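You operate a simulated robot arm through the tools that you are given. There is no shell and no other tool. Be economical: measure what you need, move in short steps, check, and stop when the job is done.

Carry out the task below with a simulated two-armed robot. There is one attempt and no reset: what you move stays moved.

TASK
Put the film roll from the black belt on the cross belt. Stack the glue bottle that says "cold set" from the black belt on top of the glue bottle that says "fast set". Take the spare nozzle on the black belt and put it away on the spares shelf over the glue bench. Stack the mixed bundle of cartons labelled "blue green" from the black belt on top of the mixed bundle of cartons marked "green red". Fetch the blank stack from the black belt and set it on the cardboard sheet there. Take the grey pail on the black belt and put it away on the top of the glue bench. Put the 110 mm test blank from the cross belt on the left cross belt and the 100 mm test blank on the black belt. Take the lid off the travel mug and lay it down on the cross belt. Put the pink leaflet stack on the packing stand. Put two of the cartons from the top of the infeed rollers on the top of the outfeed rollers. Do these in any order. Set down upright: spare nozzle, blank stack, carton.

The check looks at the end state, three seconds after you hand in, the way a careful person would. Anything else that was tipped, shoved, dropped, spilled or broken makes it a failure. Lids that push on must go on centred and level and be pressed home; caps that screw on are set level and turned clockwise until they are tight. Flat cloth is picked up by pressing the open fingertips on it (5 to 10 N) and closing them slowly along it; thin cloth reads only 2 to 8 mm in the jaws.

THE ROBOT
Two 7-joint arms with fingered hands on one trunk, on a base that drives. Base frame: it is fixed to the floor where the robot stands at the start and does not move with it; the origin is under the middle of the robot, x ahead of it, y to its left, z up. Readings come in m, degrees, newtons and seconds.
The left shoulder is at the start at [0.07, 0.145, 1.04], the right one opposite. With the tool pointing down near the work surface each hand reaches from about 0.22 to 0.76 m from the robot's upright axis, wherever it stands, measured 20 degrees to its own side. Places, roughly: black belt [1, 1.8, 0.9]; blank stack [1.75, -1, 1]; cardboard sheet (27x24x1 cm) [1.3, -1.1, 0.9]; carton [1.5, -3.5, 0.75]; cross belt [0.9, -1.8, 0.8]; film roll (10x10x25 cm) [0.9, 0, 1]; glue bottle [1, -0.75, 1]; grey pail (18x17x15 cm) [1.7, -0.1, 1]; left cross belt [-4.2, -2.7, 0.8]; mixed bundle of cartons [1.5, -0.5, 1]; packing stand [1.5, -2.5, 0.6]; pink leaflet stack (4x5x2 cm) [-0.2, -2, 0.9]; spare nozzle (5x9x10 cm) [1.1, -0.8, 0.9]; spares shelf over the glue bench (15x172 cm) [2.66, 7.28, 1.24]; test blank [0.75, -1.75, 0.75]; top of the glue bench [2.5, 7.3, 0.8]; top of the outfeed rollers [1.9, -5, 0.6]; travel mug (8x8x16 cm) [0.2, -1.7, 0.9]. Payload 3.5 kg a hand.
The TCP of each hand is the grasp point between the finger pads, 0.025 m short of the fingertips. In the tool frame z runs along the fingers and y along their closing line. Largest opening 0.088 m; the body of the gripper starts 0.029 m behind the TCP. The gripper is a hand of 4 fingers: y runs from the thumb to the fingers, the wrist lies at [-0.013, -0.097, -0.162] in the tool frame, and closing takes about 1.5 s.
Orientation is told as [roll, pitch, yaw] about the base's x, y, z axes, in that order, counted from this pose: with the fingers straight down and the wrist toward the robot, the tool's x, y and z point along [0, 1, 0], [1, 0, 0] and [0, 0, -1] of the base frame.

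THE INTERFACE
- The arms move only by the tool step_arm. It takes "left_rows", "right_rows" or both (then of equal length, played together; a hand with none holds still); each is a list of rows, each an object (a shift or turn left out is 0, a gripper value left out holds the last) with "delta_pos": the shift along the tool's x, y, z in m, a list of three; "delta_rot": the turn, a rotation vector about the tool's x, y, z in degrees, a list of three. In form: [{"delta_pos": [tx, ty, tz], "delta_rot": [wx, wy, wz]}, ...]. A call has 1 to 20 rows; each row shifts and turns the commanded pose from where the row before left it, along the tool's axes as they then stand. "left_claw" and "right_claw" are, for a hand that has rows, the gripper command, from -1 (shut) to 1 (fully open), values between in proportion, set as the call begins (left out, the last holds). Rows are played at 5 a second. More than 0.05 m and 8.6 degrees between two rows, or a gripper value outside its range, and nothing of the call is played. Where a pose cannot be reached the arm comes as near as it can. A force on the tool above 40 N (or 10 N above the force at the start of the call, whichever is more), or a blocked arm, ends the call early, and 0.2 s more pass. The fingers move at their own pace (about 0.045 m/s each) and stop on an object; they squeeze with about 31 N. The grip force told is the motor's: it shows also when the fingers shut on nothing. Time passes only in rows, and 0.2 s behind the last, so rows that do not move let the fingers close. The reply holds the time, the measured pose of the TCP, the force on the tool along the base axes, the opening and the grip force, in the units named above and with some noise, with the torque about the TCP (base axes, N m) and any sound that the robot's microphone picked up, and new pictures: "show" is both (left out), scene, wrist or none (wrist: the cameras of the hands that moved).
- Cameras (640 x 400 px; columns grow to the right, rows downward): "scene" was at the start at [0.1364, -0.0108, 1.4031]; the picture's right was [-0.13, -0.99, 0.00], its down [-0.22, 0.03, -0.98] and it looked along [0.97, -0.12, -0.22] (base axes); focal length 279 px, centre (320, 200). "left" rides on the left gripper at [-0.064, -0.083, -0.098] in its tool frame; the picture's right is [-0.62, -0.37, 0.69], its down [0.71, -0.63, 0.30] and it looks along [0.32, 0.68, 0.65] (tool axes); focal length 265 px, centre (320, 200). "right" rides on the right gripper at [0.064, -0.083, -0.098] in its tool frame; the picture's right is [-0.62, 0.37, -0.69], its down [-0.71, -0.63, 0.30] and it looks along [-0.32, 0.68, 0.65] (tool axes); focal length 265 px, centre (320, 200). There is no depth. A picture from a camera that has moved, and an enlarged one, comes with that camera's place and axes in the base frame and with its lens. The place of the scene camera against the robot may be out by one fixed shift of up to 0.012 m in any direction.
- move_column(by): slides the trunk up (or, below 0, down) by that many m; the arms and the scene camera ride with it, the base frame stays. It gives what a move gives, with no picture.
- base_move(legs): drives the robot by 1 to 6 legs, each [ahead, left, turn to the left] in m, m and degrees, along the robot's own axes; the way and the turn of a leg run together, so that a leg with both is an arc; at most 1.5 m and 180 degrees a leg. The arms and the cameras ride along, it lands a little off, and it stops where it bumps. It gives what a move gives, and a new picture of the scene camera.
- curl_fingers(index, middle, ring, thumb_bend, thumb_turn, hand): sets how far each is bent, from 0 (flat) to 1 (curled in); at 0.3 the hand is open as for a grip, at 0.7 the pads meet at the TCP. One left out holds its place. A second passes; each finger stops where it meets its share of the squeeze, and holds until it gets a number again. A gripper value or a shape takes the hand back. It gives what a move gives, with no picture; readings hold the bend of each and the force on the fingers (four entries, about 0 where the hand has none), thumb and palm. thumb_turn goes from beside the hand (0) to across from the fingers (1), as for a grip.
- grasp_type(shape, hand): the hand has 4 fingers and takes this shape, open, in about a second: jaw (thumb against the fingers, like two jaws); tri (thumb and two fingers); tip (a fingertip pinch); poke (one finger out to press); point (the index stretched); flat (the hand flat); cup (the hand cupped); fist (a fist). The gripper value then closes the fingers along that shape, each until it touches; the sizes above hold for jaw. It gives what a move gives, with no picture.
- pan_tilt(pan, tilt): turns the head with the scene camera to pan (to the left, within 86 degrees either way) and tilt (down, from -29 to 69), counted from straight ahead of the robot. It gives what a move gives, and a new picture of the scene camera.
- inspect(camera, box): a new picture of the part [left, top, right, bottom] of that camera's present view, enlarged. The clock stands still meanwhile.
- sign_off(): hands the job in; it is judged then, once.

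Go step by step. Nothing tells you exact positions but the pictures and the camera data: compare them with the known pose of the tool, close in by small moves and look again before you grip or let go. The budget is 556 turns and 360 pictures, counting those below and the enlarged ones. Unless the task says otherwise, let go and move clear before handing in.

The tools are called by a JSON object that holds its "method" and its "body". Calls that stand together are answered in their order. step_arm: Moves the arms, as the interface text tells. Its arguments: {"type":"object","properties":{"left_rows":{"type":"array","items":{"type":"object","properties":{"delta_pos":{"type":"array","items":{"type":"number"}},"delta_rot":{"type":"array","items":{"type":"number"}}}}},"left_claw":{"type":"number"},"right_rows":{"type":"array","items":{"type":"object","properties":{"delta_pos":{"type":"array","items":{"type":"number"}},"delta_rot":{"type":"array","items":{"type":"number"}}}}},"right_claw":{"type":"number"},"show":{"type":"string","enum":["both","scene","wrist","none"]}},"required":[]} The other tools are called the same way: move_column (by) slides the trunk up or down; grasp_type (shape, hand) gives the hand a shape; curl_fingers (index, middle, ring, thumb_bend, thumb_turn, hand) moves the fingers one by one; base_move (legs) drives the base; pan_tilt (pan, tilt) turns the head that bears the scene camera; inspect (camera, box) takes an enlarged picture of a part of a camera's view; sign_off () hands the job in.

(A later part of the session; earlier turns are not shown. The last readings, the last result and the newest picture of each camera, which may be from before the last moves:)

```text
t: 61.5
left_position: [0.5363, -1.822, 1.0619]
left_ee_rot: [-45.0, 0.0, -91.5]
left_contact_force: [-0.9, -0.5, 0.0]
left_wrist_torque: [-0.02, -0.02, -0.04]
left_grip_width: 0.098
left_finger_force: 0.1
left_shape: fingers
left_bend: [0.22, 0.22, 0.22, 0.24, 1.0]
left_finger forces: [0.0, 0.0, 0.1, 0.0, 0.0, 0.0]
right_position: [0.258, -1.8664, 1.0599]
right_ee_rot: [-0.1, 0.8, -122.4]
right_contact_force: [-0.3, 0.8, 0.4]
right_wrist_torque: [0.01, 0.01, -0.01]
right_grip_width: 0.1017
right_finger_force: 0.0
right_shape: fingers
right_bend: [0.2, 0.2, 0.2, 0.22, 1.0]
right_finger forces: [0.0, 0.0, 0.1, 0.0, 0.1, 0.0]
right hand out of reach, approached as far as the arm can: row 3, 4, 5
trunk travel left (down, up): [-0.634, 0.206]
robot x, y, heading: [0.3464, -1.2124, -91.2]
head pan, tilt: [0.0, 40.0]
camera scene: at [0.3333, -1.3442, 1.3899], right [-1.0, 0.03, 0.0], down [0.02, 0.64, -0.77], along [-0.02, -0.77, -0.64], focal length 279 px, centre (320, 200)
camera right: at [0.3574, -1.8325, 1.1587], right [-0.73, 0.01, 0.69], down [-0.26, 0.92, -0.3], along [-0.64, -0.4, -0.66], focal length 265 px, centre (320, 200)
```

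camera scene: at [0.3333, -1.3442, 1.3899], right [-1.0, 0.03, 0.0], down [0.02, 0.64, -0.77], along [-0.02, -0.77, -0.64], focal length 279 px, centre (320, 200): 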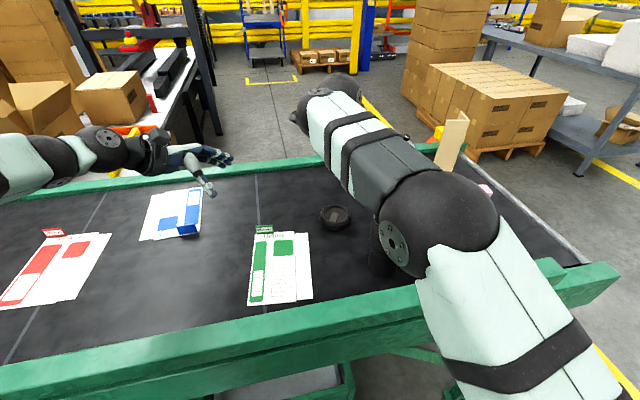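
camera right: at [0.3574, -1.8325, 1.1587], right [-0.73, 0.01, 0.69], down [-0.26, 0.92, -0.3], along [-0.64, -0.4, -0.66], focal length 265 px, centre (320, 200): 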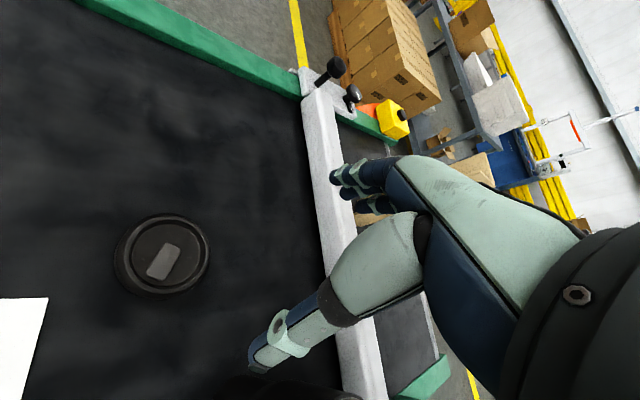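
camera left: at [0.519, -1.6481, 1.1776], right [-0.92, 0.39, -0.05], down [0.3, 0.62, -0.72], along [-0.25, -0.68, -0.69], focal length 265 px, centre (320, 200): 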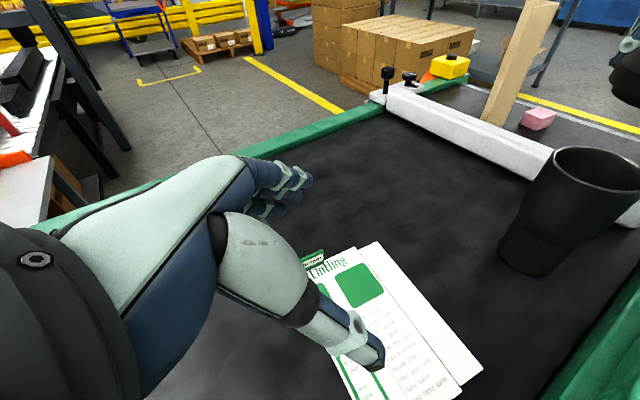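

Lid is down. Raise the trunk to clear, then retract the right arm.

{"method": "move_column", "body": {"by": 0.15}}

{"method": "step_arm", "body": {"right_rows": [{"delta_rot": [0, 0, -7.5], "delta_pos": [0, -0.02, -0.02]}, {"delta_rot": [0, 0, -7.5], "delta_pos": [0, -0.02, -0.02]}, {"delta_rot": [0, 0, -7.5], "delta_pos": [0, -0.02, -0.02]}, {"delta_rot": [0, 0, -7.5], "delta_pos": [0, -0.03, -0.02]}, {"delta_pos": [-0.02, -0.04, 0]}, {"delta_pos": [-0.02, -0.04, 0]}, {"delta_pos": [-0.02, -0.04, 0]}]}}

```text
t: 63.2
left_position: [0.5383, -1.8219, 1.2118]
left_ee_rot: [-45.0, 0.0, -91.6]
left_contact_force: [1.6, 0.2, 0.0]
left_wrist_torque: [0.01, 0.0, 0.02]
left_grip_width: 0.098
left_finger_force: 0.0
left_shape: fingers
left_bend: [0.22, 0.22, 0.22, 0.24, 1.0]
left_finger forces: [0.0, 0.0, 0.0, 0.0, 0.0, 0.0]
right_position: [0.2599, -1.8667, 1.2159]
right_ee_rot: [0.5, 0.5, -122.4]
right_contact_force: [0.0, 0.1, 0.0]
right_wrist_torque: [-0.01, 0.03, -0.02]
right_grip_width: 0.1018
right_finger_force: 0.1
right_shape: fingers
right_bend: [0.2, 0.2, 0.2, 0.22, 1.0]
right_finger forces: [0.1, 0.0, 0.0, 0.0, 0.0, 0.0]
trunk travel left (down, up): [-0.784, 0.056]
robot x, y, heading: [0.3466, -1.2131, -91.4]
head pan, tilt: [0.0, 40.0]
```

```text
t: 64.8
left_position: [0.5347, -1.8211, 1.2129]
left_ee_rot: [-44.8, -0.1, -91.7]
left_contact_force: [-0.2, -0.1, -0.2]
left_wrist_torque: [-0.02, -0.01, 0.01]
left_grip_width: 0.098
left_finger_force: 0.1
left_shape: fingers
left_bend: [0.22, 0.22, 0.22, 0.24, 1.0]
left_finger forces: [0.0, 0.0, 0.0, 0.0, 0.1, 0.0]
right_position: [0.2381, -1.6575, 1.2929]
right_ee_rot: [0.1, -0.1, -91.6]
right_contact_force: [-0.4, -0.4, 0.8]
right_wrist_torque: [-0.03, 0.0, 0.02]
right_grip_width: 0.1019
right_finger_force: 0.1
right_shape: fingers
right_bend: [0.2, 0.2, 0.2, 0.22, 1.0]
right_finger forces: [0.1, 0.0, 0.0, 0.0, 0.0, 0.0]
trunk travel left (down, up): [-0.784, 0.056]
robot x, y, heading: [0.3469, -1.214, -91.6]
head pan, tilt: [0.0, 40.0]
camera scene: at [0.3303, -1.3439, 1.54], right [-1.0, 0.03, 0.0], down [0.02, 0.64, -0.77], along [-0.02, -0.77, -0.64], focal length 279 px, centre (320, 200)
camera right: at [0.3054, -1.5762, 1.3906], right [-0.63, -0.35, 0.69], down [-0.7, 0.65, -0.31], along [-0.34, -0.68, -0.65], focal length 265 px, centre (320, 200)
```

scene: 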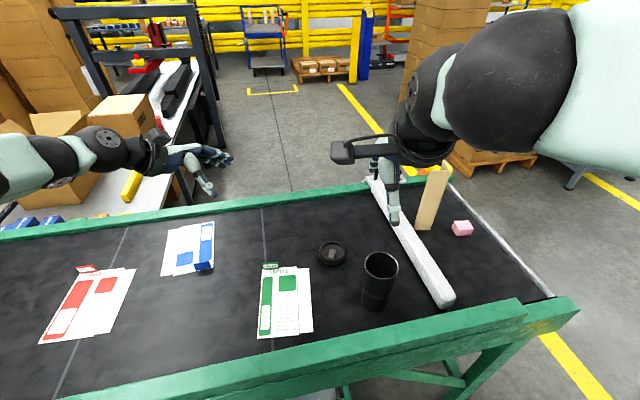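
right: 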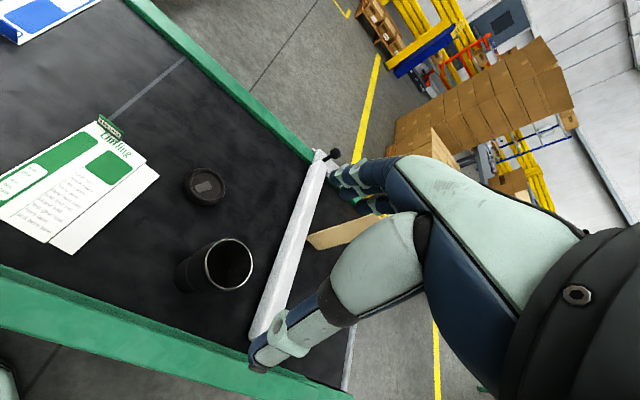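

Now the blanks. I zoom on their tags to judge grasp geometry.

{"method": "inspect", "body": {"camera": "scene", "box": [150, 210, 230, 290]}}

{"method": "inspect", "body": {"camera": "scene", "box": [245, 250, 325, 345]}}

```text
5.00 times, centred on (190, 250) of scene
camera zoom: at [0.3303, -1.3439, 1.54], right [-1.0, 0.03, 0.0], down [0.02, 0.64, -0.77], along [-0.02, -0.77, -0.64], focal length 1397 px, centre (970, -50)
```

zoom: 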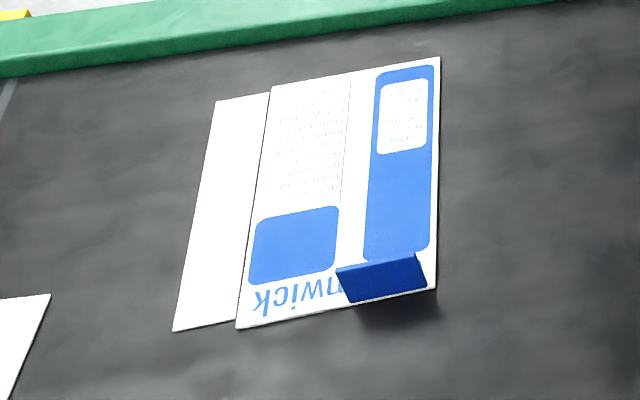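

```text
4.21 times, centred on (285, 298) of scene
camera zoom: at [0.3303, -1.3439, 1.54], right [-1.0, 0.03, 0.0], down [0.02, 0.64, -0.77], along [-0.02, -0.77, -0.64], focal length 1177 px, centre (467, -210)
```

zoom: 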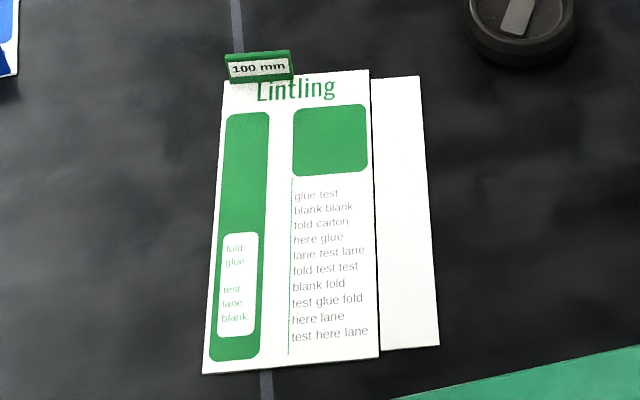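

I shift left 0.1 m so that the left hand can take blue and the right hand green.

{"method": "base_move", "body": {"legs": [[0.02, 0.1, 0.5]]}}

{"method": "grasp_type", "body": {"hand": "left", "shape": "jaw"}}

{"method": "grasp_type", "body": {"hand": "right", "shape": "jaw"}}

{"method": "step_arm", "body": {"left_rows": [{"delta_rot": [0, 7.5, 0]}, {"delta_rot": [0, 7.5, 0]}, {"delta_rot": [0, 7.5, 0]}, {"delta_rot": [0, 7.5, 0]}, {"delta_rot": [0, 7.5, 0]}, {"delta_rot": [0, 7.5, 0]}]}}

```text
t: 66.0
left_position: [0.639, -1.8408, 1.2121]
left_ee_rot: [-44.8, 0.0, -91.1]
left_contact_force: [-0.1, -0.2, -0.4]
left_wrist_torque: [-0.01, -0.03, 0.04]
left_grip_width: 0.098
left_finger_force: 0.1
left_shape: fingers
left_bend: [0.22, 0.22, 0.22, 0.24, 1.0]
left_finger forces: [0.0, 0.0, 0.0, 0.0, 0.0, 0.0]
right_position: [0.3424, -1.6797, 1.294]
right_ee_rot: [0.3, 0.0, -91.1]
right_contact_force: [0.2, -0.2, -0.6]
right_wrist_torque: [0.02, -0.03, 0.01]
right_grip_width: 0.1016
right_finger_force: 0.0
right_shape: fingers
right_bend: [0.2, 0.2, 0.2, 0.22, 1.0]
right_finger forces: [0.0, 0.0, 0.1, 0.0, 0.0, 0.0]
trunk travel left (down, up): [-0.784, 0.056]
robot x, y, heading: [0.4448, -1.2343, -90.8]
head pan, tilt: [0.0, 40.0]
camera scene: at [0.4304, -1.3657, 1.54], right [-1.0, 0.02, 0.0], down [0.01, 0.64, -0.77], along [-0.01, -0.77, -0.64], focal length 279 px, centre (320, 200)
```

scene: 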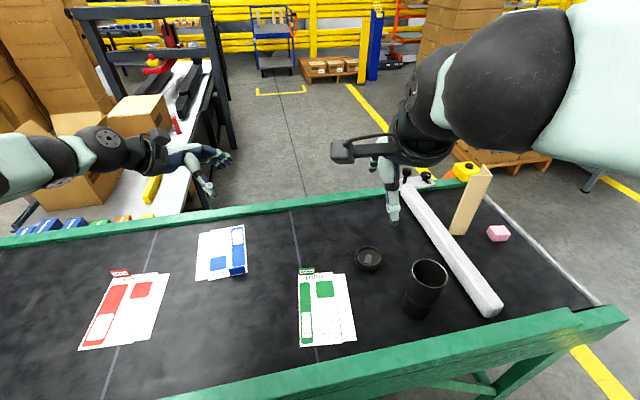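

```text
t: 66.9
left_position: [0.6431, -1.8424, 1.2123]
left_ee_rot: [-45.0, -0.1, -91.1]
left_contact_force: [-0.3, 0.7, 0.2]
left_wrist_torque: [0.0, -0.03, 0.02]
left_grip_width: 0.0882
left_finger_force: 0.0
left_shape: jaw
left_bend: [0.3, 0.3, 0.3, 0.3, 0.98]
left_finger forces: [0.1, 0.1, 0.1, 0.1, 0.0, 0.0]
right_position: [0.3457, -1.6817, 1.2932]
right_ee_rot: [0.0, 0.0, -91.2]
right_contact_force: [-0.3, 0.0, -0.7]
right_wrist_torque: [-0.01, 0.02, 0.02]
right_grip_width: 0.1017
right_finger_force: 0.2
right_shape: fingers
right_bend: [0.2, 0.2, 0.2, 0.22, 1.0]
right_finger forces: [0.0, 0.0, 0.0, 0.0, 0.0, 0.0]
trunk travel left (down, up): [-0.784, 0.056]
robot x, y, heading: [0.443, -1.2349, -90.9]
head pan, tilt: [0.0, 40.0]
```

```text
t: 67.8
left_position: [0.6423, -1.8423, 1.2121]
left_ee_rot: [-45.0, 0.0, -91.1]
left_contact_force: [-0.6, 0.1, 0.7]
left_wrist_torque: [-0.04, 0.03, 0.0]
left_grip_width: 0.0879
left_finger_force: 0.0
left_shape: jaw
left_bend: [0.3, 0.3, 0.3, 0.3, 0.98]
left_finger forces: [0.1, 0.0, 0.1, 0.0, 0.0, 0.0]
right_position: [0.3453, -1.6821, 1.2944]
right_ee_rot: [0.1, -0.1, -91.1]
right_contact_force: [0.3, 0.2, 1.3]
right_wrist_torque: [-0.01, 0.01, 0.0]
right_grip_width: 0.0878
right_finger_force: 0.0
right_shape: jaw
right_bend: [0.3, 0.3, 0.3, 0.3, 0.98]
right_finger forces: [0.0, 0.0, 0.1, 0.0, 0.0, 0.0]
trunk travel left (down, up): [-0.784, 0.056]
robot x, y, heading: [0.4429, -1.2297, -91.0]
head pan, tilt: [0.0, 40.0]
```

```text
t: 69.2
left_position: [0.6401, -1.8415, 1.2128]
left_ee_rot: [0.2, -0.1, -91.1]
left_contact_force: [0.2, -0.9, 0.3]
left_wrist_torque: [0.02, -0.03, -0.05]
left_grip_width: 0.088
left_finger_force: 0.0
left_shape: jaw
left_bend: [0.3, 0.3, 0.3, 0.3, 0.98]
left_finger forces: [0.0, 0.1, 0.0, 0.1, 0.0, 0.0]
right_position: [0.3444, -1.681, 1.2941]
right_ee_rot: [0.2, 0.0, -91.0]
right_contact_force: [0.7, -0.3, -0.1]
right_wrist_torque: [-0.02, -0.05, 0.04]
right_grip_width: 0.0879
right_finger_force: 0.1
right_shape: jaw
right_bend: [0.3, 0.3, 0.3, 0.3, 0.98]
right_finger forces: [0.1, 0.0, 0.0, 0.1, 0.0, 0.0]
trunk travel left (down, up): [-0.784, 0.056]
robot x, y, heading: [0.4412, -1.2336, -90.9]
head pan, tilt: [0.0, 40.0]
camera scene: at [0.4333, -1.3667, 1.5399], right [-1.0, 0.02, 0.0], down [0.01, 0.64, -0.77], along [-0.01, -0.77, -0.64], focal length 279 px, centre (320, 200)
camera left: at [0.5785, -1.7572, 1.3109], right [-0.61, 0.38, -0.7], down [0.73, 0.62, -0.3], along [0.31, -0.69, -0.65], focal length 265 px, centre (320, 200)
```

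scene: 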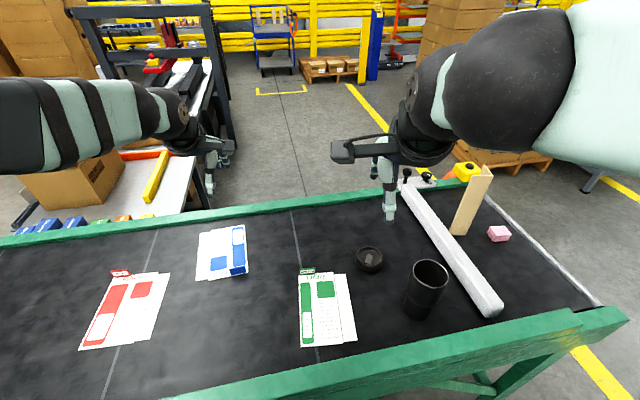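
left: 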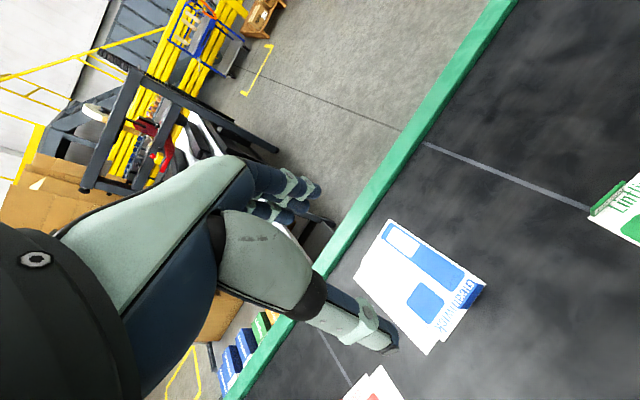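

Do the blue tag with the left hand first: lower the trunk, then go above it.

{"method": "move_column", "body": {"by": -0.12}}

{"method": "step_arm", "body": {"left_rows": [{"delta_pos": [0.01, 0.01, 0.045]}, {"delta_pos": [0.007, 0.005, 0.045]}, {"delta_pos": [0, 0, 0.045]}, {"delta_pos": [0, 0, 0.025]}]}}

```text
t: 70.7
left_position: [0.6428, -1.8411, 1.0925]
left_ee_rot: [0.0, -0.1, -91.1]
left_contact_force: [-0.6, 0.0, 0.4]
left_wrist_torque: [0.01, -0.05, 0.0]
left_grip_width: 0.0879
left_finger_force: 0.0
left_shape: jaw
left_bend: [0.3, 0.3, 0.3, 0.3, 0.98]
left_finger forces: [0.1, 0.0, 0.1, 0.1, 0.0, 0.0]
right_position: [0.3455, -1.681, 1.1737]
right_ee_rot: [0.1, 0.1, -91.1]
right_contact_force: [-0.3, 0.3, -1.0]
right_wrist_torque: [0.0, 0.02, 0.01]
right_grip_width: 0.088
right_finger_force: 0.0
right_shape: jaw
right_bend: [0.3, 0.3, 0.3, 0.3, 0.98]
right_finger forces: [0.0, 0.0, 0.0, 0.0, 0.0, 0.0]
trunk travel left (down, up): [-0.664, 0.176]
robot x, y, heading: [0.4421, -1.2328, -91.2]
head pan, tilt: [0.0, 40.0]
```

```text
t: 71.7
left_position: [0.6606, -1.8578, 0.9321]
left_ee_rot: [0.1, 0.0, -91.1]
left_contact_force: [-0.5, -0.3, -0.4]
left_wrist_torque: [0.01, 0.0, 0.01]
left_grip_width: 0.0881
left_finger_force: 0.0
left_shape: jaw
left_bend: [0.3, 0.3, 0.3, 0.3, 0.98]
left_finger forces: [0.0, 0.1, 0.0, 0.1, 0.0, 0.0]
right_position: [0.3465, -1.6824, 1.1737]
right_ee_rot: [0.1, 0.0, -91.1]
right_contact_force: [0.3, -0.1, -0.3]
right_wrist_torque: [0.0, 0.0, 0.05]
right_grip_width: 0.0878
right_finger_force: 0.0
right_shape: jaw
right_bend: [0.3, 0.3, 0.3, 0.3, 0.98]
right_finger forces: [0.1, 0.0, 0.0, 0.1, 0.0, 0.0]
trunk travel left (down, up): [-0.664, 0.176]
robot x, y, heading: [0.4421, -1.2326, -91.2]
head pan, tilt: [0.0, 40.0]
camera scene: at [0.4354, -1.3678, 1.4198], right [-1.0, 0.02, 0.0], down [0.01, 0.64, -0.77], along [-0.01, -0.77, -0.64], focal length 279 px, centre (320, 200)
camera left: at [0.5987, -1.7738, 1.0306], right [-0.61, 0.38, -0.69], down [0.73, 0.62, -0.3], along [0.31, -0.69, -0.65], focal length 265 px, centre (320, 200)
```

scene: 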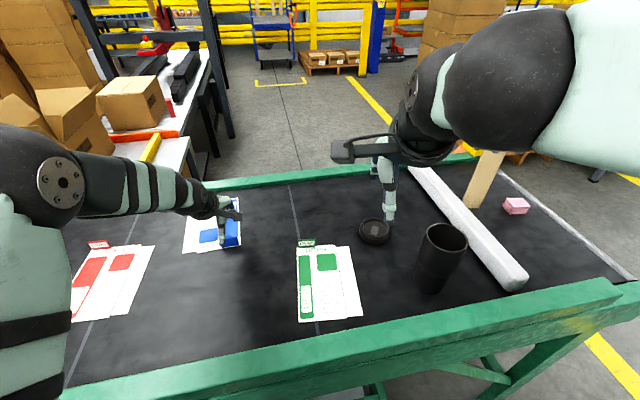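
left: 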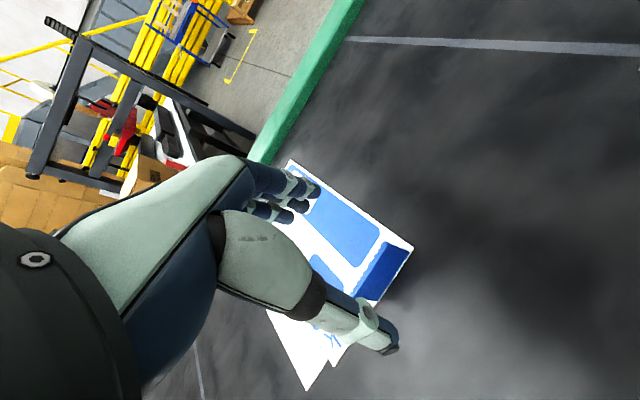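

{"method": "step_arm", "body": {"left_rows": [{"delta_pos": [0, -0.006, 0.015]}, {"delta_pos": [0, 0, 0.015]}, {"delta_pos": [0, 0, 0.011]}]}}

{"method": "step_arm", "body": {"left_rows": [{}, {}, {}, {}, {}, {}, {}, {}, {}], "left_claw": -1}}

```text
t: 72.5
left_position: [0.6578, -1.8516, 0.891]
left_ee_rot: [0.0, -0.1, -91.2]
left_contact_force: [0.1, -0.5, 0.1]
left_wrist_torque: [0.03, 0.01, -0.02]
left_grip_width: 0.088
left_finger_force: 0.0
left_shape: jaw
left_bend: [0.3, 0.3, 0.3, 0.3, 0.98]
left_finger forces: [0.0, 0.0, 0.0, 0.0, 0.0, 0.0]
right_position: [0.3454, -1.6805, 1.1732]
right_ee_rot: [0.2, -0.1, -91.2]
right_contact_force: [-0.4, -1.1, 0.7]
right_wrist_torque: [0.02, -0.01, 0.0]
right_grip_width: 0.0879
right_finger_force: 0.0
right_shape: jaw
right_bend: [0.3, 0.3, 0.3, 0.3, 0.98]
right_finger forces: [0.0, 0.0, 0.0, 0.0, 0.0, 0.0]
trunk travel left (down, up): [-0.664, 0.176]
robot x, y, heading: [0.4431, -1.2319, -90.9]
head pan, tilt: [0.0, 40.0]
camera scene: at [0.4349, -1.3668, 1.4199], right [-1.0, 0.02, 0.0], down [0.01, 0.64, -0.77], along [-0.01, -0.77, -0.64], focal length 279 px, centre (320, 200)
camera left: at [0.5973, -1.7671, 0.9894], right [-0.61, 0.38, -0.69], down [0.73, 0.62, -0.3], along [0.31, -0.69, -0.65], focal length 265 px, centre (320, 200)
```

scene: 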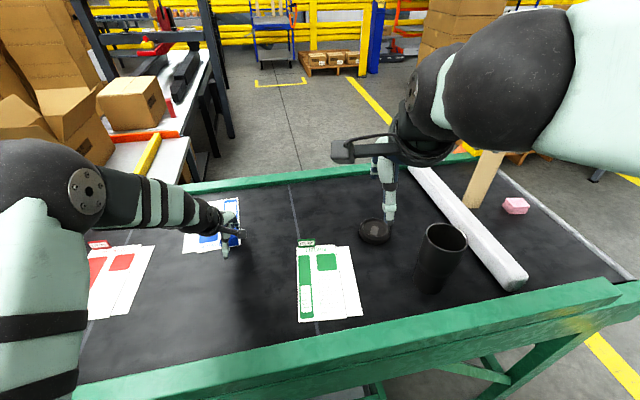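
left: 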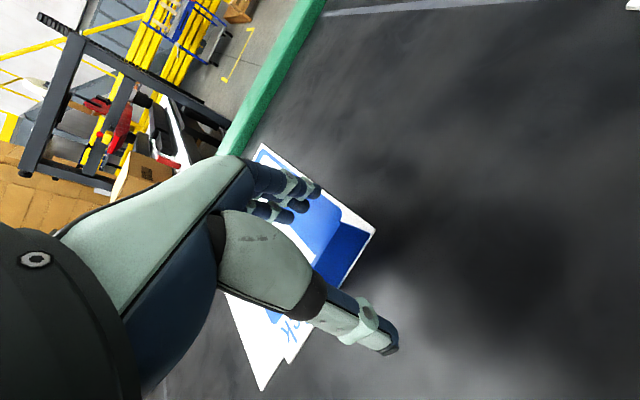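

```text
t: 74.5
left_position: [0.6593, -1.8508, 0.891]
left_ee_rot: [0.0, -0.1, -91.0]
left_contact_force: [-0.4, 0.4, 0.1]
left_wrist_torque: [-0.01, 0.04, -0.05]
left_grip_width: 0.0
left_finger_force: 30.9
left_shape: jaw
left_bend: [0.7, 0.7, 0.7, 0.7, 1.0]
left_finger forces: [16.1, 7.9, 3.3, 0.0, 27.2, 0.1]
right_position: [0.3447, -1.6812, 1.1744]
right_ee_rot: [0.1, 0.1, -91.0]
right_contact_force: [0.4, 0.4, 0.0]
right_wrist_torque: [-0.02, 0.02, -0.01]
right_grip_width: 0.088
right_finger_force: 0.2
right_shape: jaw
right_bend: [0.3, 0.3, 0.3, 0.3, 0.98]
right_finger forces: [0.0, 0.0, 0.0, 0.0, 0.0, 0.0]
trunk travel left (down, up): [-0.664, 0.176]
robot x, y, heading: [0.4449, -1.2361, -91.0]
head pan, tilt: [0.0, 40.0]
camera scene: at [0.4349, -1.3668, 1.4199], right [-1.0, 0.02, 0.0], down [0.01, 0.64, -0.77], along [-0.01, -0.77, -0.64], focal length 279 px, centre (320, 200)
camera left: at [0.5974, -1.7671, 0.9894], right [-0.61, 0.38, -0.69], down [0.73, 0.62, -0.3], along [0.31, -0.69, -0.65], focal length 265 px, centre (320, 200)
```

scene: 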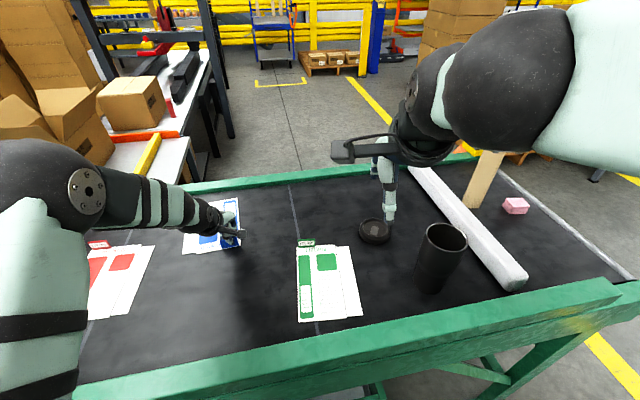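
left: 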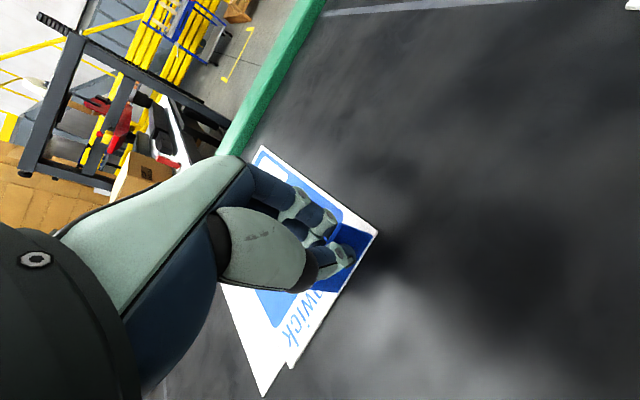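

The fingers closed just above the tag. Open, go lower until touch, then close again.

{"method": "step_arm", "body": {"left_rows": [{}, {}, {}, {}, {}, {}, {}], "left_claw": 0.2, "show": "none"}}

{"method": "inspect", "body": {"camera": "left", "box": [200, 130, 440, 400]}}

{"method": "inspect", "body": {"camera": "scene", "box": [170, 180, 270, 270]}}

```text
t: 76.1
left_position: [0.6603, -1.8522, 0.8915]
left_ee_rot: [-0.1, -0.1, -91.1]
left_contact_force: [0.1, 0.3, -0.4]
left_wrist_torque: [-0.03, 0.01, -0.02]
left_grip_width: 0.0527
left_finger_force: 0.0
left_shape: jaw
left_bend: [0.29, 0.41, 0.37, 0.65, 1.0]
left_finger forces: [0.0, 0.0, 0.0, 0.0, 0.0, 0.1]
right_position: [0.3457, -1.6811, 1.1726]
right_ee_rot: [0.2, 0.1, -91.1]
right_contact_force: [-0.9, 0.0, -0.1]
right_wrist_torque: [0.0, -0.03, 0.0]
right_grip_width: 0.0884
right_finger_force: 0.1
right_shape: jaw
right_bend: [0.3, 0.3, 0.3, 0.3, 0.98]
right_finger forces: [0.0, 0.1, 0.0, 0.0, 0.0, 0.0]
trunk travel left (down, up): [-0.664, 0.176]
robot x, y, heading: [0.44, -1.2339, -90.6]
head pan, tilt: [0.0, 40.0]
```

```text
1.48 times, centred on (320, 265) of left
camera zoom: at [0.5974, -1.7671, 0.9895], right [-0.61, 0.38, -0.69], down [0.73, 0.62, -0.3], along [0.31, -0.69, -0.65], focal length 393 px, centre (320, 104)
```

zoom: 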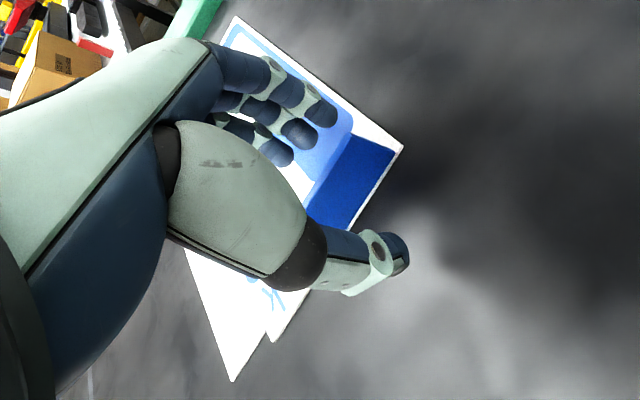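

```text
4.44 times, centred on (220, 225) of scene
camera zoom: at [0.435, -1.3668, 1.4199], right [-1.0, 0.02, 0.0], down [0.01, 0.64, -0.77], along [-0.01, -0.77, -0.64], focal length 1242 px, centre (764, 89)
```

zoom: 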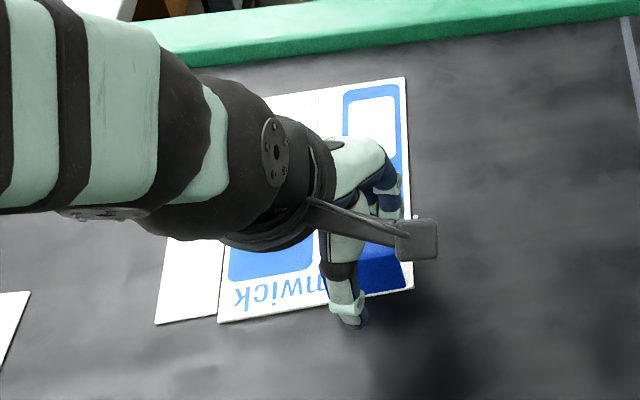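

{"method": "step_arm", "body": {"left_rows": [{"delta_pos": [0, 0, 0.004]}, {"delta_pos": [0, 0, 0.003]}, {"delta_pos": [0, 0, 0.003]}], "show": "none"}}

```text
t: 76.9
left_position: [0.6591, -1.8505, 0.8811]
left_ee_rot: [0.1, -0.1, -91.1]
left_contact_force: [-0.5, 0.3, 0.3]
left_wrist_torque: [-0.02, -0.02, -0.04]
left_grip_width: 0.0523
left_finger_force: 0.0
left_shape: jaw
left_bend: [0.29, 0.41, 0.37, 0.65, 1.0]
left_finger forces: [0.1, 0.0, 0.0, 0.1, 0.1, 0.0]
right_position: [0.3451, -1.6806, 1.1744]
right_ee_rot: [0.1, 0.0, -91.1]
right_contact_force: [0.2, 0.7, -1.0]
right_wrist_torque: [0.02, 0.0, 0.01]
right_grip_width: 0.0879
right_finger_force: 0.0
right_shape: jaw
right_bend: [0.3, 0.3, 0.3, 0.3, 0.98]
right_finger forces: [0.1, 0.0, 0.1, 0.0, 0.1, 0.0]
trunk travel left (down, up): [-0.664, 0.176]
robot x, y, heading: [0.4431, -1.2359, -90.8]
head pan, tilt: [0.0, 40.0]
```

{"method": "step_arm", "body": {"left_rows": [{"delta_pos": [0, 0, 0.003]}, {"delta_pos": [0, 0, 0.003]}, {"delta_pos": [0, 0, 0.003]}, {"delta_pos": [0, 0, 0.003]}], "show": "wrist"}}

```text
t: 77.9
left_position: [0.6593, -1.8514, 0.8773]
left_ee_rot: [0.1, -1.1, -91.0]
left_contact_force: [2.0, 1.6, 32.7]
left_wrist_torque: [-1.1, 0.11, 0.0]
left_grip_width: 0.0526
left_finger_force: 0.1
left_shape: jaw
left_bend: [0.27, 0.39, 0.37, 0.65, 1.0]
left_finger forces: [22.7, 9.8, 0.0, 0.1, 0.1, 0.0]
right_position: [0.3433, -1.6752, 1.1766]
right_ee_rot: [0.2, -0.4, -91.1]
right_contact_force: [1.1, 0.6, -0.1]
right_wrist_torque: [-0.04, 0.02, 0.05]
right_grip_width: 0.0879
right_finger_force: 0.1
right_shape: jaw
right_bend: [0.3, 0.3, 0.3, 0.3, 0.98]
right_finger forces: [0.1, 0.1, 0.0, 0.1, 0.0, 0.0]
trunk travel left (down, up): [-0.664, 0.176]
robot x, y, heading: [0.4441, -1.2346, -91.0]
head pan, tilt: [0.0, 40.0]
camera left: at [0.5969, -1.7647, 0.974], right [-0.61, 0.37, -0.7], down [0.73, 0.61, -0.31], along [0.31, -0.7, -0.64], focal length 265 px, centre (320, 200)
```

left: 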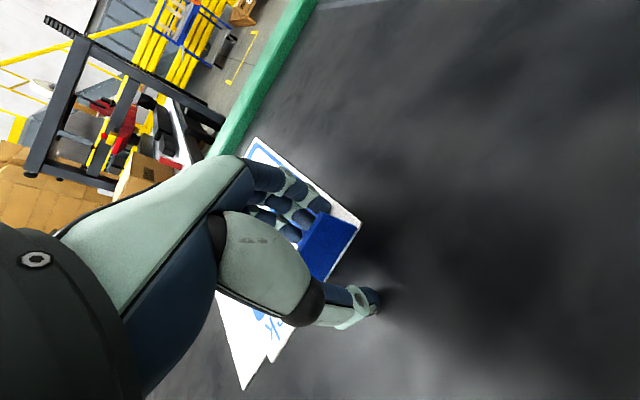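

{"method": "step_arm", "body": {"left_rows": [{"delta_pos": [0, 0, -0.005]}, {}], "show": "none"}}

{"method": "step_arm", "body": {"left_rows": [{}, {}, {}, {}, {}, {}, {}, {}], "left_claw": -1, "show": "wrist"}}

```text
t: 78.5
left_position: [0.6588, -1.8492, 0.8759]
left_ee_rot: [0.1, -0.5, -91.1]
left_contact_force: [1.3, -0.4, 23.9]
left_wrist_torque: [-0.85, 0.0, 0.07]
left_grip_width: 0.0533
left_finger_force: 0.1
left_shape: jaw
left_bend: [0.27, 0.38, 0.37, 0.65, 1.0]
left_finger forces: [16.0, 8.5, 0.0, 0.0, 0.1, 0.0]
right_position: [0.344, -1.6776, 1.1752]
right_ee_rot: [0.1, -0.3, -91.0]
right_contact_force: [-0.7, 0.0, -0.6]
right_wrist_torque: [-0.03, 0.0, 0.05]
right_grip_width: 0.0878
right_finger_force: 0.0
right_shape: jaw
right_bend: [0.3, 0.3, 0.3, 0.3, 0.98]
right_finger forces: [0.0, 0.0, 0.0, 0.0, 0.0, 0.0]
trunk travel left (down, up): [-0.664, 0.176]
robot x, y, heading: [0.4463, -1.2286, -91.0]
head pan, tilt: [0.0, 40.0]
```

```text
t: 80.3
left_position: [0.6587, -1.8455, 0.8764]
left_ee_rot: [0.1, -0.2, -91.0]
left_contact_force: [-0.4, 14.6, 21.1]
left_wrist_torque: [-0.07, 0.16, 0.02]
left_grip_width: 0.0082
left_finger_force: 31.1
left_shape: jaw
left_bend: [0.77, 0.53, 0.52, 0.37, 1.0]
left_finger forces: [36.6, 1.7, 0.0, 0.0, 30.3, 0.0]
right_position: [0.3441, -1.6746, 1.1761]
right_ee_rot: [0.1, -0.4, -91.1]
right_contact_force: [-0.4, -0.1, 0.2]
right_wrist_torque: [-0.02, -0.01, -0.02]
right_grip_width: 0.0879
right_finger_force: 0.0
right_shape: jaw
right_bend: [0.3, 0.3, 0.3, 0.3, 0.98]
right_finger forces: [0.0, 0.1, 0.1, 0.1, 0.0, 0.1]
trunk travel left (down, up): [-0.664, 0.176]
robot x, y, heading: [0.4408, -1.231, -91.0]
head pan, tilt: [0.0, 40.0]
camera left: at [0.5964, -1.7617, 0.9746], right [-0.61, 0.38, -0.7], down [0.73, 0.61, -0.31], along [0.31, -0.69, -0.65], focal length 265 px, centre (320, 200)
```

left: 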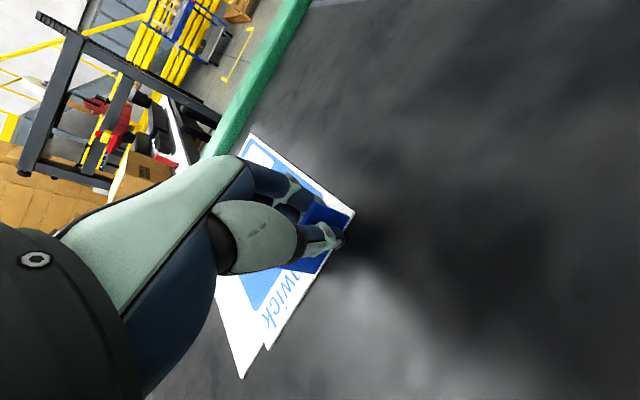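

Tag gripped (8 mm). Lift a little.

{"method": "step_arm", "body": {"left_rows": [{"delta_pos": [0, 0, -0.01]}, {"delta_pos": [0, 0, -0.02]}, {"delta_pos": [0, 0, -0.03]}, {"delta_pos": [0, 0, -0.03]}]}}

```text
t: 81.3
left_position: [0.6574, -1.85, 0.963]
left_ee_rot: [0.1, 0.0, -91.1]
left_contact_force: [-0.7, 0.0, 0.2]
left_wrist_torque: [0.03, 0.05, -0.01]
left_grip_width: 0.0087
left_finger_force: 30.9
left_shape: jaw
left_bend: [0.75, 0.51, 0.51, 0.39, 1.0]
left_finger forces: [16.4, 4.5, 0.8, 0.1, 21.6, 0.1]
right_position: [0.3451, -1.6807, 1.1735]
right_ee_rot: [0.2, 0.0, -91.1]
right_contact_force: [-0.1, -0.3, 0.7]
right_wrist_torque: [-0.02, 0.01, 0.0]
right_grip_width: 0.088
right_finger_force: 0.1
right_shape: jaw
right_bend: [0.3, 0.3, 0.3, 0.3, 0.98]
right_finger forces: [0.1, 0.0, 0.0, 0.0, 0.0, 0.0]
trunk travel left (down, up): [-0.664, 0.176]
robot x, y, heading: [0.4398, -1.2313, -90.9]
head pan, tilt: [0.0, 40.0]
camera scene: at [0.4349, -1.3666, 1.4199], right [-1.0, 0.02, 0.0], down [0.01, 0.64, -0.77], along [-0.01, -0.77, -0.64], focal length 279 px, centre (320, 200)
camera left: at [0.5949, -1.7647, 1.0613], right [-0.61, 0.38, -0.69], down [0.73, 0.62, -0.3], along [0.31, -0.69, -0.65], focal length 265 px, centre (320, 200)
```

scene: 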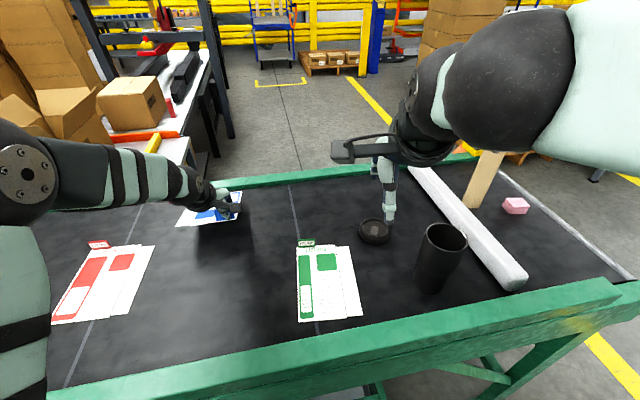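
left: 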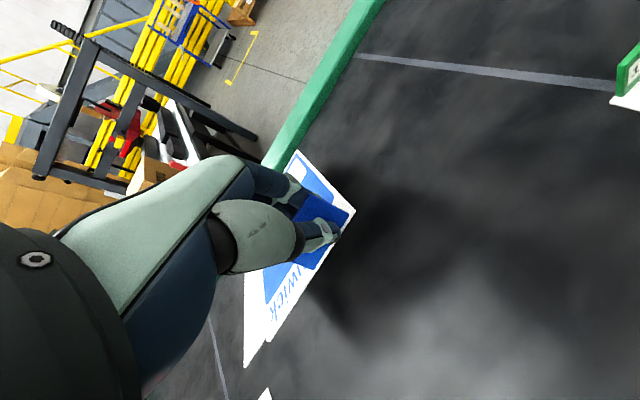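

Blue blank lifted. Raise it out of the way and bring the right hand over the green tag.

{"method": "step_arm", "body": {"left_rows": [{"delta_pos": [0, 0, -0.04]}, {"delta_pos": [0, 0, -0.04]}, {"delta_pos": [0.03, 0, -0.03]}, {"delta_pos": [0.03, 0, -0.03]}, {}, {}, {}, {}], "right_rows": [{}, {}, {}, {"delta_pos": [0.03, 0.035, 0.01]}, {"delta_pos": [0.03, 0.035, 0.01]}, {"delta_pos": [0.025, 0.035, 0.02]}, {"delta_pos": [0.02, 0.035, 0.02]}, {"delta_pos": [0.013, 0.025, 0.035]}]}}

{"method": "step_arm", "body": {"right_rows": [{"delta_pos": [0, 0, 0.045]}, {"delta_pos": [0, 0, 0.045]}, {"delta_pos": [0, 0, 0.04]}, {"delta_pos": [0, 0, 0.02]}]}}

```text
t: 83.1
left_position: [0.7188, -1.8558, 1.1039]
left_ee_rot: [0.0, 0.1, -91.1]
left_contact_force: [-0.3, 0.1, 0.3]
left_wrist_torque: [0.04, 0.05, -0.01]
left_grip_width: 0.0088
left_finger_force: 31.3
left_shape: jaw
left_bend: [0.75, 0.51, 0.51, 0.39, 1.0]
left_finger forces: [16.8, 4.6, 0.9, 0.0, 22.1, 0.0]
right_position: [0.459, -1.851, 1.0795]
right_ee_rot: [0.1, 0.0, -91.1]
right_contact_force: [-0.1, 0.6, -0.5]
right_wrist_torque: [0.03, 0.05, 0.0]
right_grip_width: 0.088
right_finger_force: 0.1
right_shape: jaw
right_bend: [0.3, 0.3, 0.3, 0.3, 0.98]
right_finger forces: [0.0, 0.1, 0.0, 0.0, 0.1, 0.1]
trunk travel left (down, up): [-0.664, 0.176]
robot x, y, heading: [0.4425, -1.2317, -90.7]
head pan, tilt: [0.0, 40.0]
camera scene: at [0.4356, -1.3691, 1.4197], right [-1.0, 0.02, 0.0], down [0.01, 0.64, -0.76], along [-0.01, -0.76, -0.64], focal length 279 px, centre (320, 200)
camera right: at [0.526, -1.7704, 1.1759], right [-0.63, -0.36, 0.69], down [-0.7, 0.64, -0.3], along [-0.34, -0.68, -0.66], focal length 265 px, centre (320, 200)
camera left: at [0.6568, -1.7715, 1.2018], right [-0.61, 0.38, -0.69], down [0.73, 0.62, -0.3], along [0.31, -0.69, -0.65], focal length 265 px, centre (320, 200)
```

scene: 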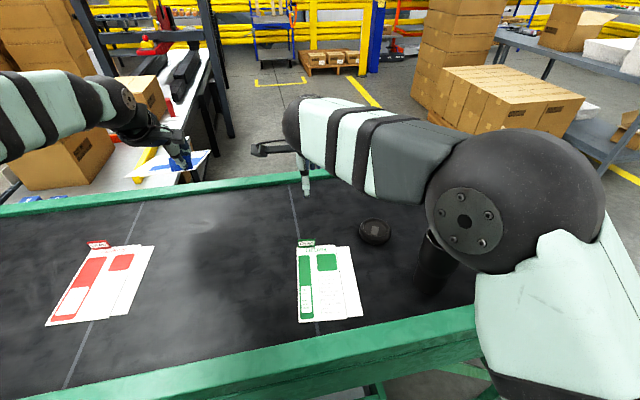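
right: 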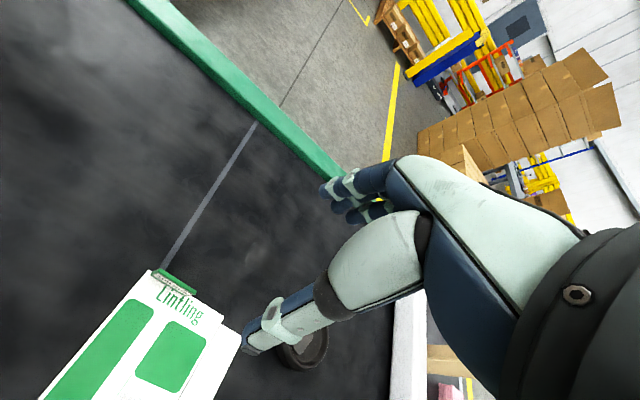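
left: 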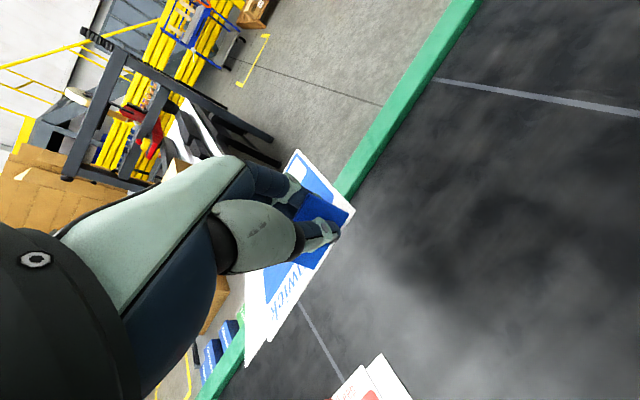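

```text
t: 84.1
left_position: [0.7179, -1.855, 1.1038]
left_ee_rot: [0.0, 0.1, -91.2]
left_contact_force: [0.5, -0.3, -0.5]
left_wrist_torque: [0.03, -0.01, -0.01]
left_grip_width: 0.0091
left_finger_force: 30.9
left_shape: jaw
left_bend: [0.75, 0.51, 0.51, 0.39, 1.0]
left_finger forces: [16.9, 4.6, 1.0, 0.1, 22.2, 0.0]
right_position: [0.4586, -1.8523, 0.9285]
right_ee_rot: [0.1, -0.1, -91.1]
right_contact_force: [0.1, 0.9, 0.3]
right_wrist_torque: [-0.04, -0.05, 0.03]
right_grip_width: 0.0878
right_finger_force: 0.1
right_shape: jaw
right_bend: [0.3, 0.3, 0.3, 0.3, 0.98]
right_finger forces: [0.0, 0.1, 0.0, 0.1, 0.1, 0.0]
trunk travel left (down, up): [-0.664, 0.176]
robot x, y, heading: [0.4459, -1.2338, -90.9]
head pan, tilt: [0.0, 40.0]
camera scene: at [0.4353, -1.3678, 1.4198], right [-1.0, 0.02, 0.0], down [0.01, 0.64, -0.77], along [-0.01, -0.77, -0.64], focal length 279 px, centre (320, 200)
camera right: at [0.5249, -1.7707, 1.0253], right [-0.63, -0.36, 0.69], down [-0.7, 0.64, -0.31], along [-0.34, -0.68, -0.65], focal length 265 px, centre (320, 200)
```

scene: 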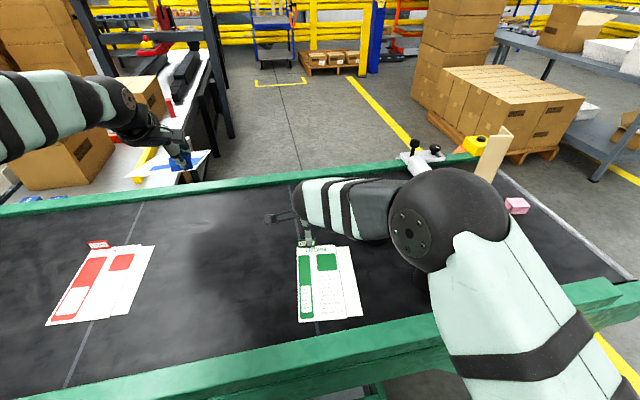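
right: 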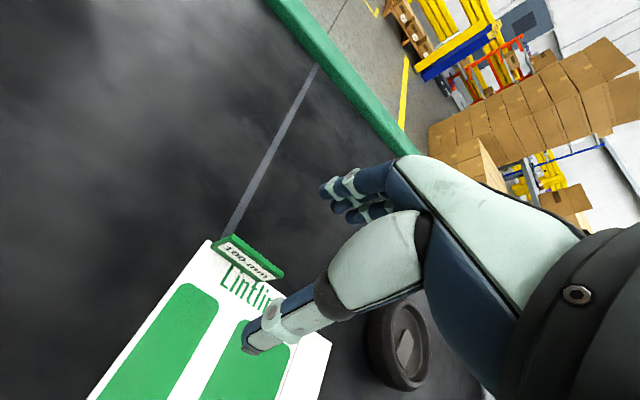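

{"method": "step_arm", "body": {"right_rows": [{"delta_pos": [0.011, -0.008, 0.015]}, {"delta_pos": [0, 0, 0.015]}, {"delta_pos": [0, 0, 0.012]}, {"delta_pos": [0, 0, 0.006]}], "show": "wrist"}}

```text
t: 85.1
left_position: [0.7177, -1.8537, 1.1041]
left_ee_rot: [0.0, 0.0, -91.2]
left_contact_force: [0.8, -0.2, -1.2]
left_wrist_torque: [0.06, -0.01, -0.03]
left_grip_width: 0.0088
left_finger_force: 31.2
left_shape: jaw
left_bend: [0.75, 0.51, 0.51, 0.39, 1.0]
left_finger forces: [16.8, 4.6, 0.9, 0.1, 22.2, 0.0]
right_position: [0.4718, -1.8418, 0.88]
right_ee_rot: [0.1, 0.0, -91.1]
right_contact_force: [-0.3, -0.4, 0.2]
right_wrist_torque: [0.03, -0.01, 0.01]
right_grip_width: 0.0881
right_finger_force: 0.1
right_shape: jaw
right_bend: [0.3, 0.3, 0.3, 0.3, 0.98]
right_finger forces: [0.0, 0.1, 0.0, 0.1, 0.1, 0.1]
trunk travel left (down, up): [-0.664, 0.176]
robot x, y, heading: [0.4488, -1.2342, -91.0]
head pan, tilt: [0.0, 40.0]
camera right: at [0.5383, -1.761, 0.9774], right [-0.63, -0.36, 0.69], down [-0.7, 0.64, -0.31], along [-0.34, -0.68, -0.65], focal length 265 px, centre (320, 200)
```

right: 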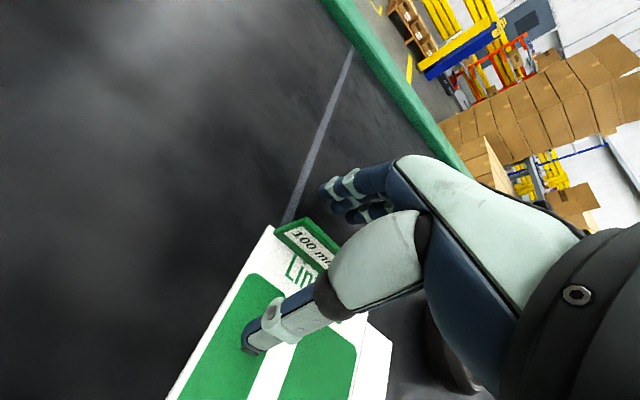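

{"method": "step_arm", "body": {"right_rows": [{}, {}, {}, {}, {}, {}, {}, {}, {}], "right_claw": -1, "show": "wrist"}}

```text
t: 87.1
left_position: [0.7188, -1.8549, 1.1045]
left_ee_rot: [0.0, 0.0, -91.1]
left_contact_force: [0.4, -0.8, -0.1]
left_wrist_torque: [0.04, -0.01, 0.01]
left_grip_width: 0.0086
left_finger_force: 30.9
left_shape: jaw
left_bend: [0.75, 0.51, 0.51, 0.39, 1.0]
left_finger forces: [16.7, 4.6, 1.0, 0.1, 22.2, 0.1]
right_position: [0.4722, -1.8421, 0.8802]
right_ee_rot: [0.1, 0.0, -91.1]
right_contact_force: [-0.5, -0.6, 0.1]
right_wrist_torque: [-0.02, 0.0, 0.01]
right_grip_width: 0.0003
right_finger_force: 31.0
right_shape: jaw
right_bend: [0.7, 0.7, 0.7, 0.7, 1.0]
right_finger forces: [18.5, 7.1, 3.0, 0.0, 28.4, 0.1]
trunk travel left (down, up): [-0.664, 0.176]
robot x, y, heading: [0.4412, -1.231, -91.2]
head pan, tilt: [0.0, 40.0]
camera right: at [0.538, -1.761, 0.9775], right [-0.63, -0.36, 0.69], down [-0.7, 0.64, -0.31], along [-0.34, -0.68, -0.65], focal length 265 px, centre (320, 200)
```

right: 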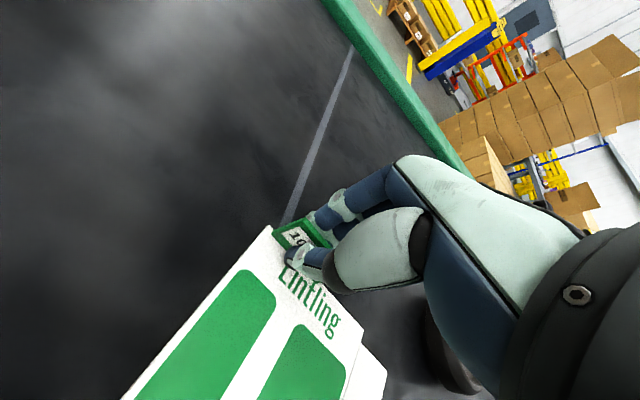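

Fingers met beside the tag. Open, shift toward the tag (+x), lower slightly and retry.

{"method": "step_arm", "body": {"right_rows": [{}, {}, {}, {}, {}, {}], "right_claw": 0.3, "show": "wrist"}}

```text
t: 88.5
left_position: [0.7182, -1.8542, 1.1041]
left_ee_rot: [0.0, -0.1, -91.1]
left_contact_force: [-0.6, 0.1, -1.1]
left_wrist_torque: [0.01, 0.03, -0.04]
left_grip_width: 0.0087
left_finger_force: 30.9
left_shape: jaw
left_bend: [0.75, 0.51, 0.51, 0.39, 1.0]
left_finger forces: [16.7, 4.6, 0.8, 0.0, 22.1, 0.0]
right_position: [0.4712, -1.8423, 0.8803]
right_ee_rot: [0.2, 0.0, -91.1]
right_contact_force: [0.7, 0.5, -0.2]
right_wrist_torque: [-0.04, -0.01, 0.02]
right_grip_width: 0.0571
right_finger_force: 0.1
right_shape: jaw
right_bend: [0.28, 0.39, 0.36, 0.62, 1.0]
right_finger forces: [0.0, 0.0, 0.1, 0.0, 0.0, 0.1]
trunk travel left (down, up): [-0.664, 0.176]
robot x, y, heading: [0.4473, -1.2324, -90.9]
head pan, tilt: [0.0, 40.0]
camera right: at [0.538, -1.761, 0.9775], right [-0.63, -0.36, 0.69], down [-0.7, 0.64, -0.31], along [-0.34, -0.68, -0.65], focal length 265 px, centre (320, 200)
```

right: 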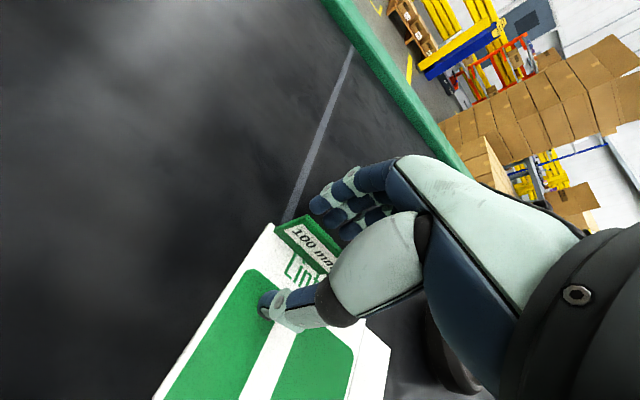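

{"method": "step_arm", "body": {"right_rows": [{"delta_pos": [0.004, 0, 0.003]}, {"delta_pos": [0, 0, 0.003]}, {"delta_pos": [0, 0, 0.003]}], "show": "none"}}

```text
t: 89.3
left_position: [0.7184, -1.8503, 1.1064]
left_ee_rot: [0.0, -0.2, -91.0]
left_contact_force: [-0.6, -0.7, 0.3]
left_wrist_torque: [-0.01, 0.01, -0.02]
left_grip_width: 0.0086
left_finger_force: 31.0
left_shape: jaw
left_bend: [0.75, 0.51, 0.51, 0.39, 1.0]
left_finger forces: [16.8, 4.6, 0.9, 0.1, 22.2, 0.0]
right_position: [0.4764, -1.8415, 0.8786]
right_ee_rot: [0.3, -0.6, -91.2]
right_contact_force: [-0.5, -1.8, 22.2]
right_wrist_torque: [0.81, -0.07, 0.01]
right_grip_width: 0.0562
right_finger_force: 0.1
right_shape: jaw
right_bend: [0.28, 0.39, 0.36, 0.63, 1.0]
right_finger forces: [0.0, 0.1, 0.0, 0.0, 22.7, 0.1]
trunk travel left (down, up): [-0.664, 0.176]
robot x, y, heading: [0.4429, -1.2316, -91.0]
head pan, tilt: [0.0, 40.0]
```

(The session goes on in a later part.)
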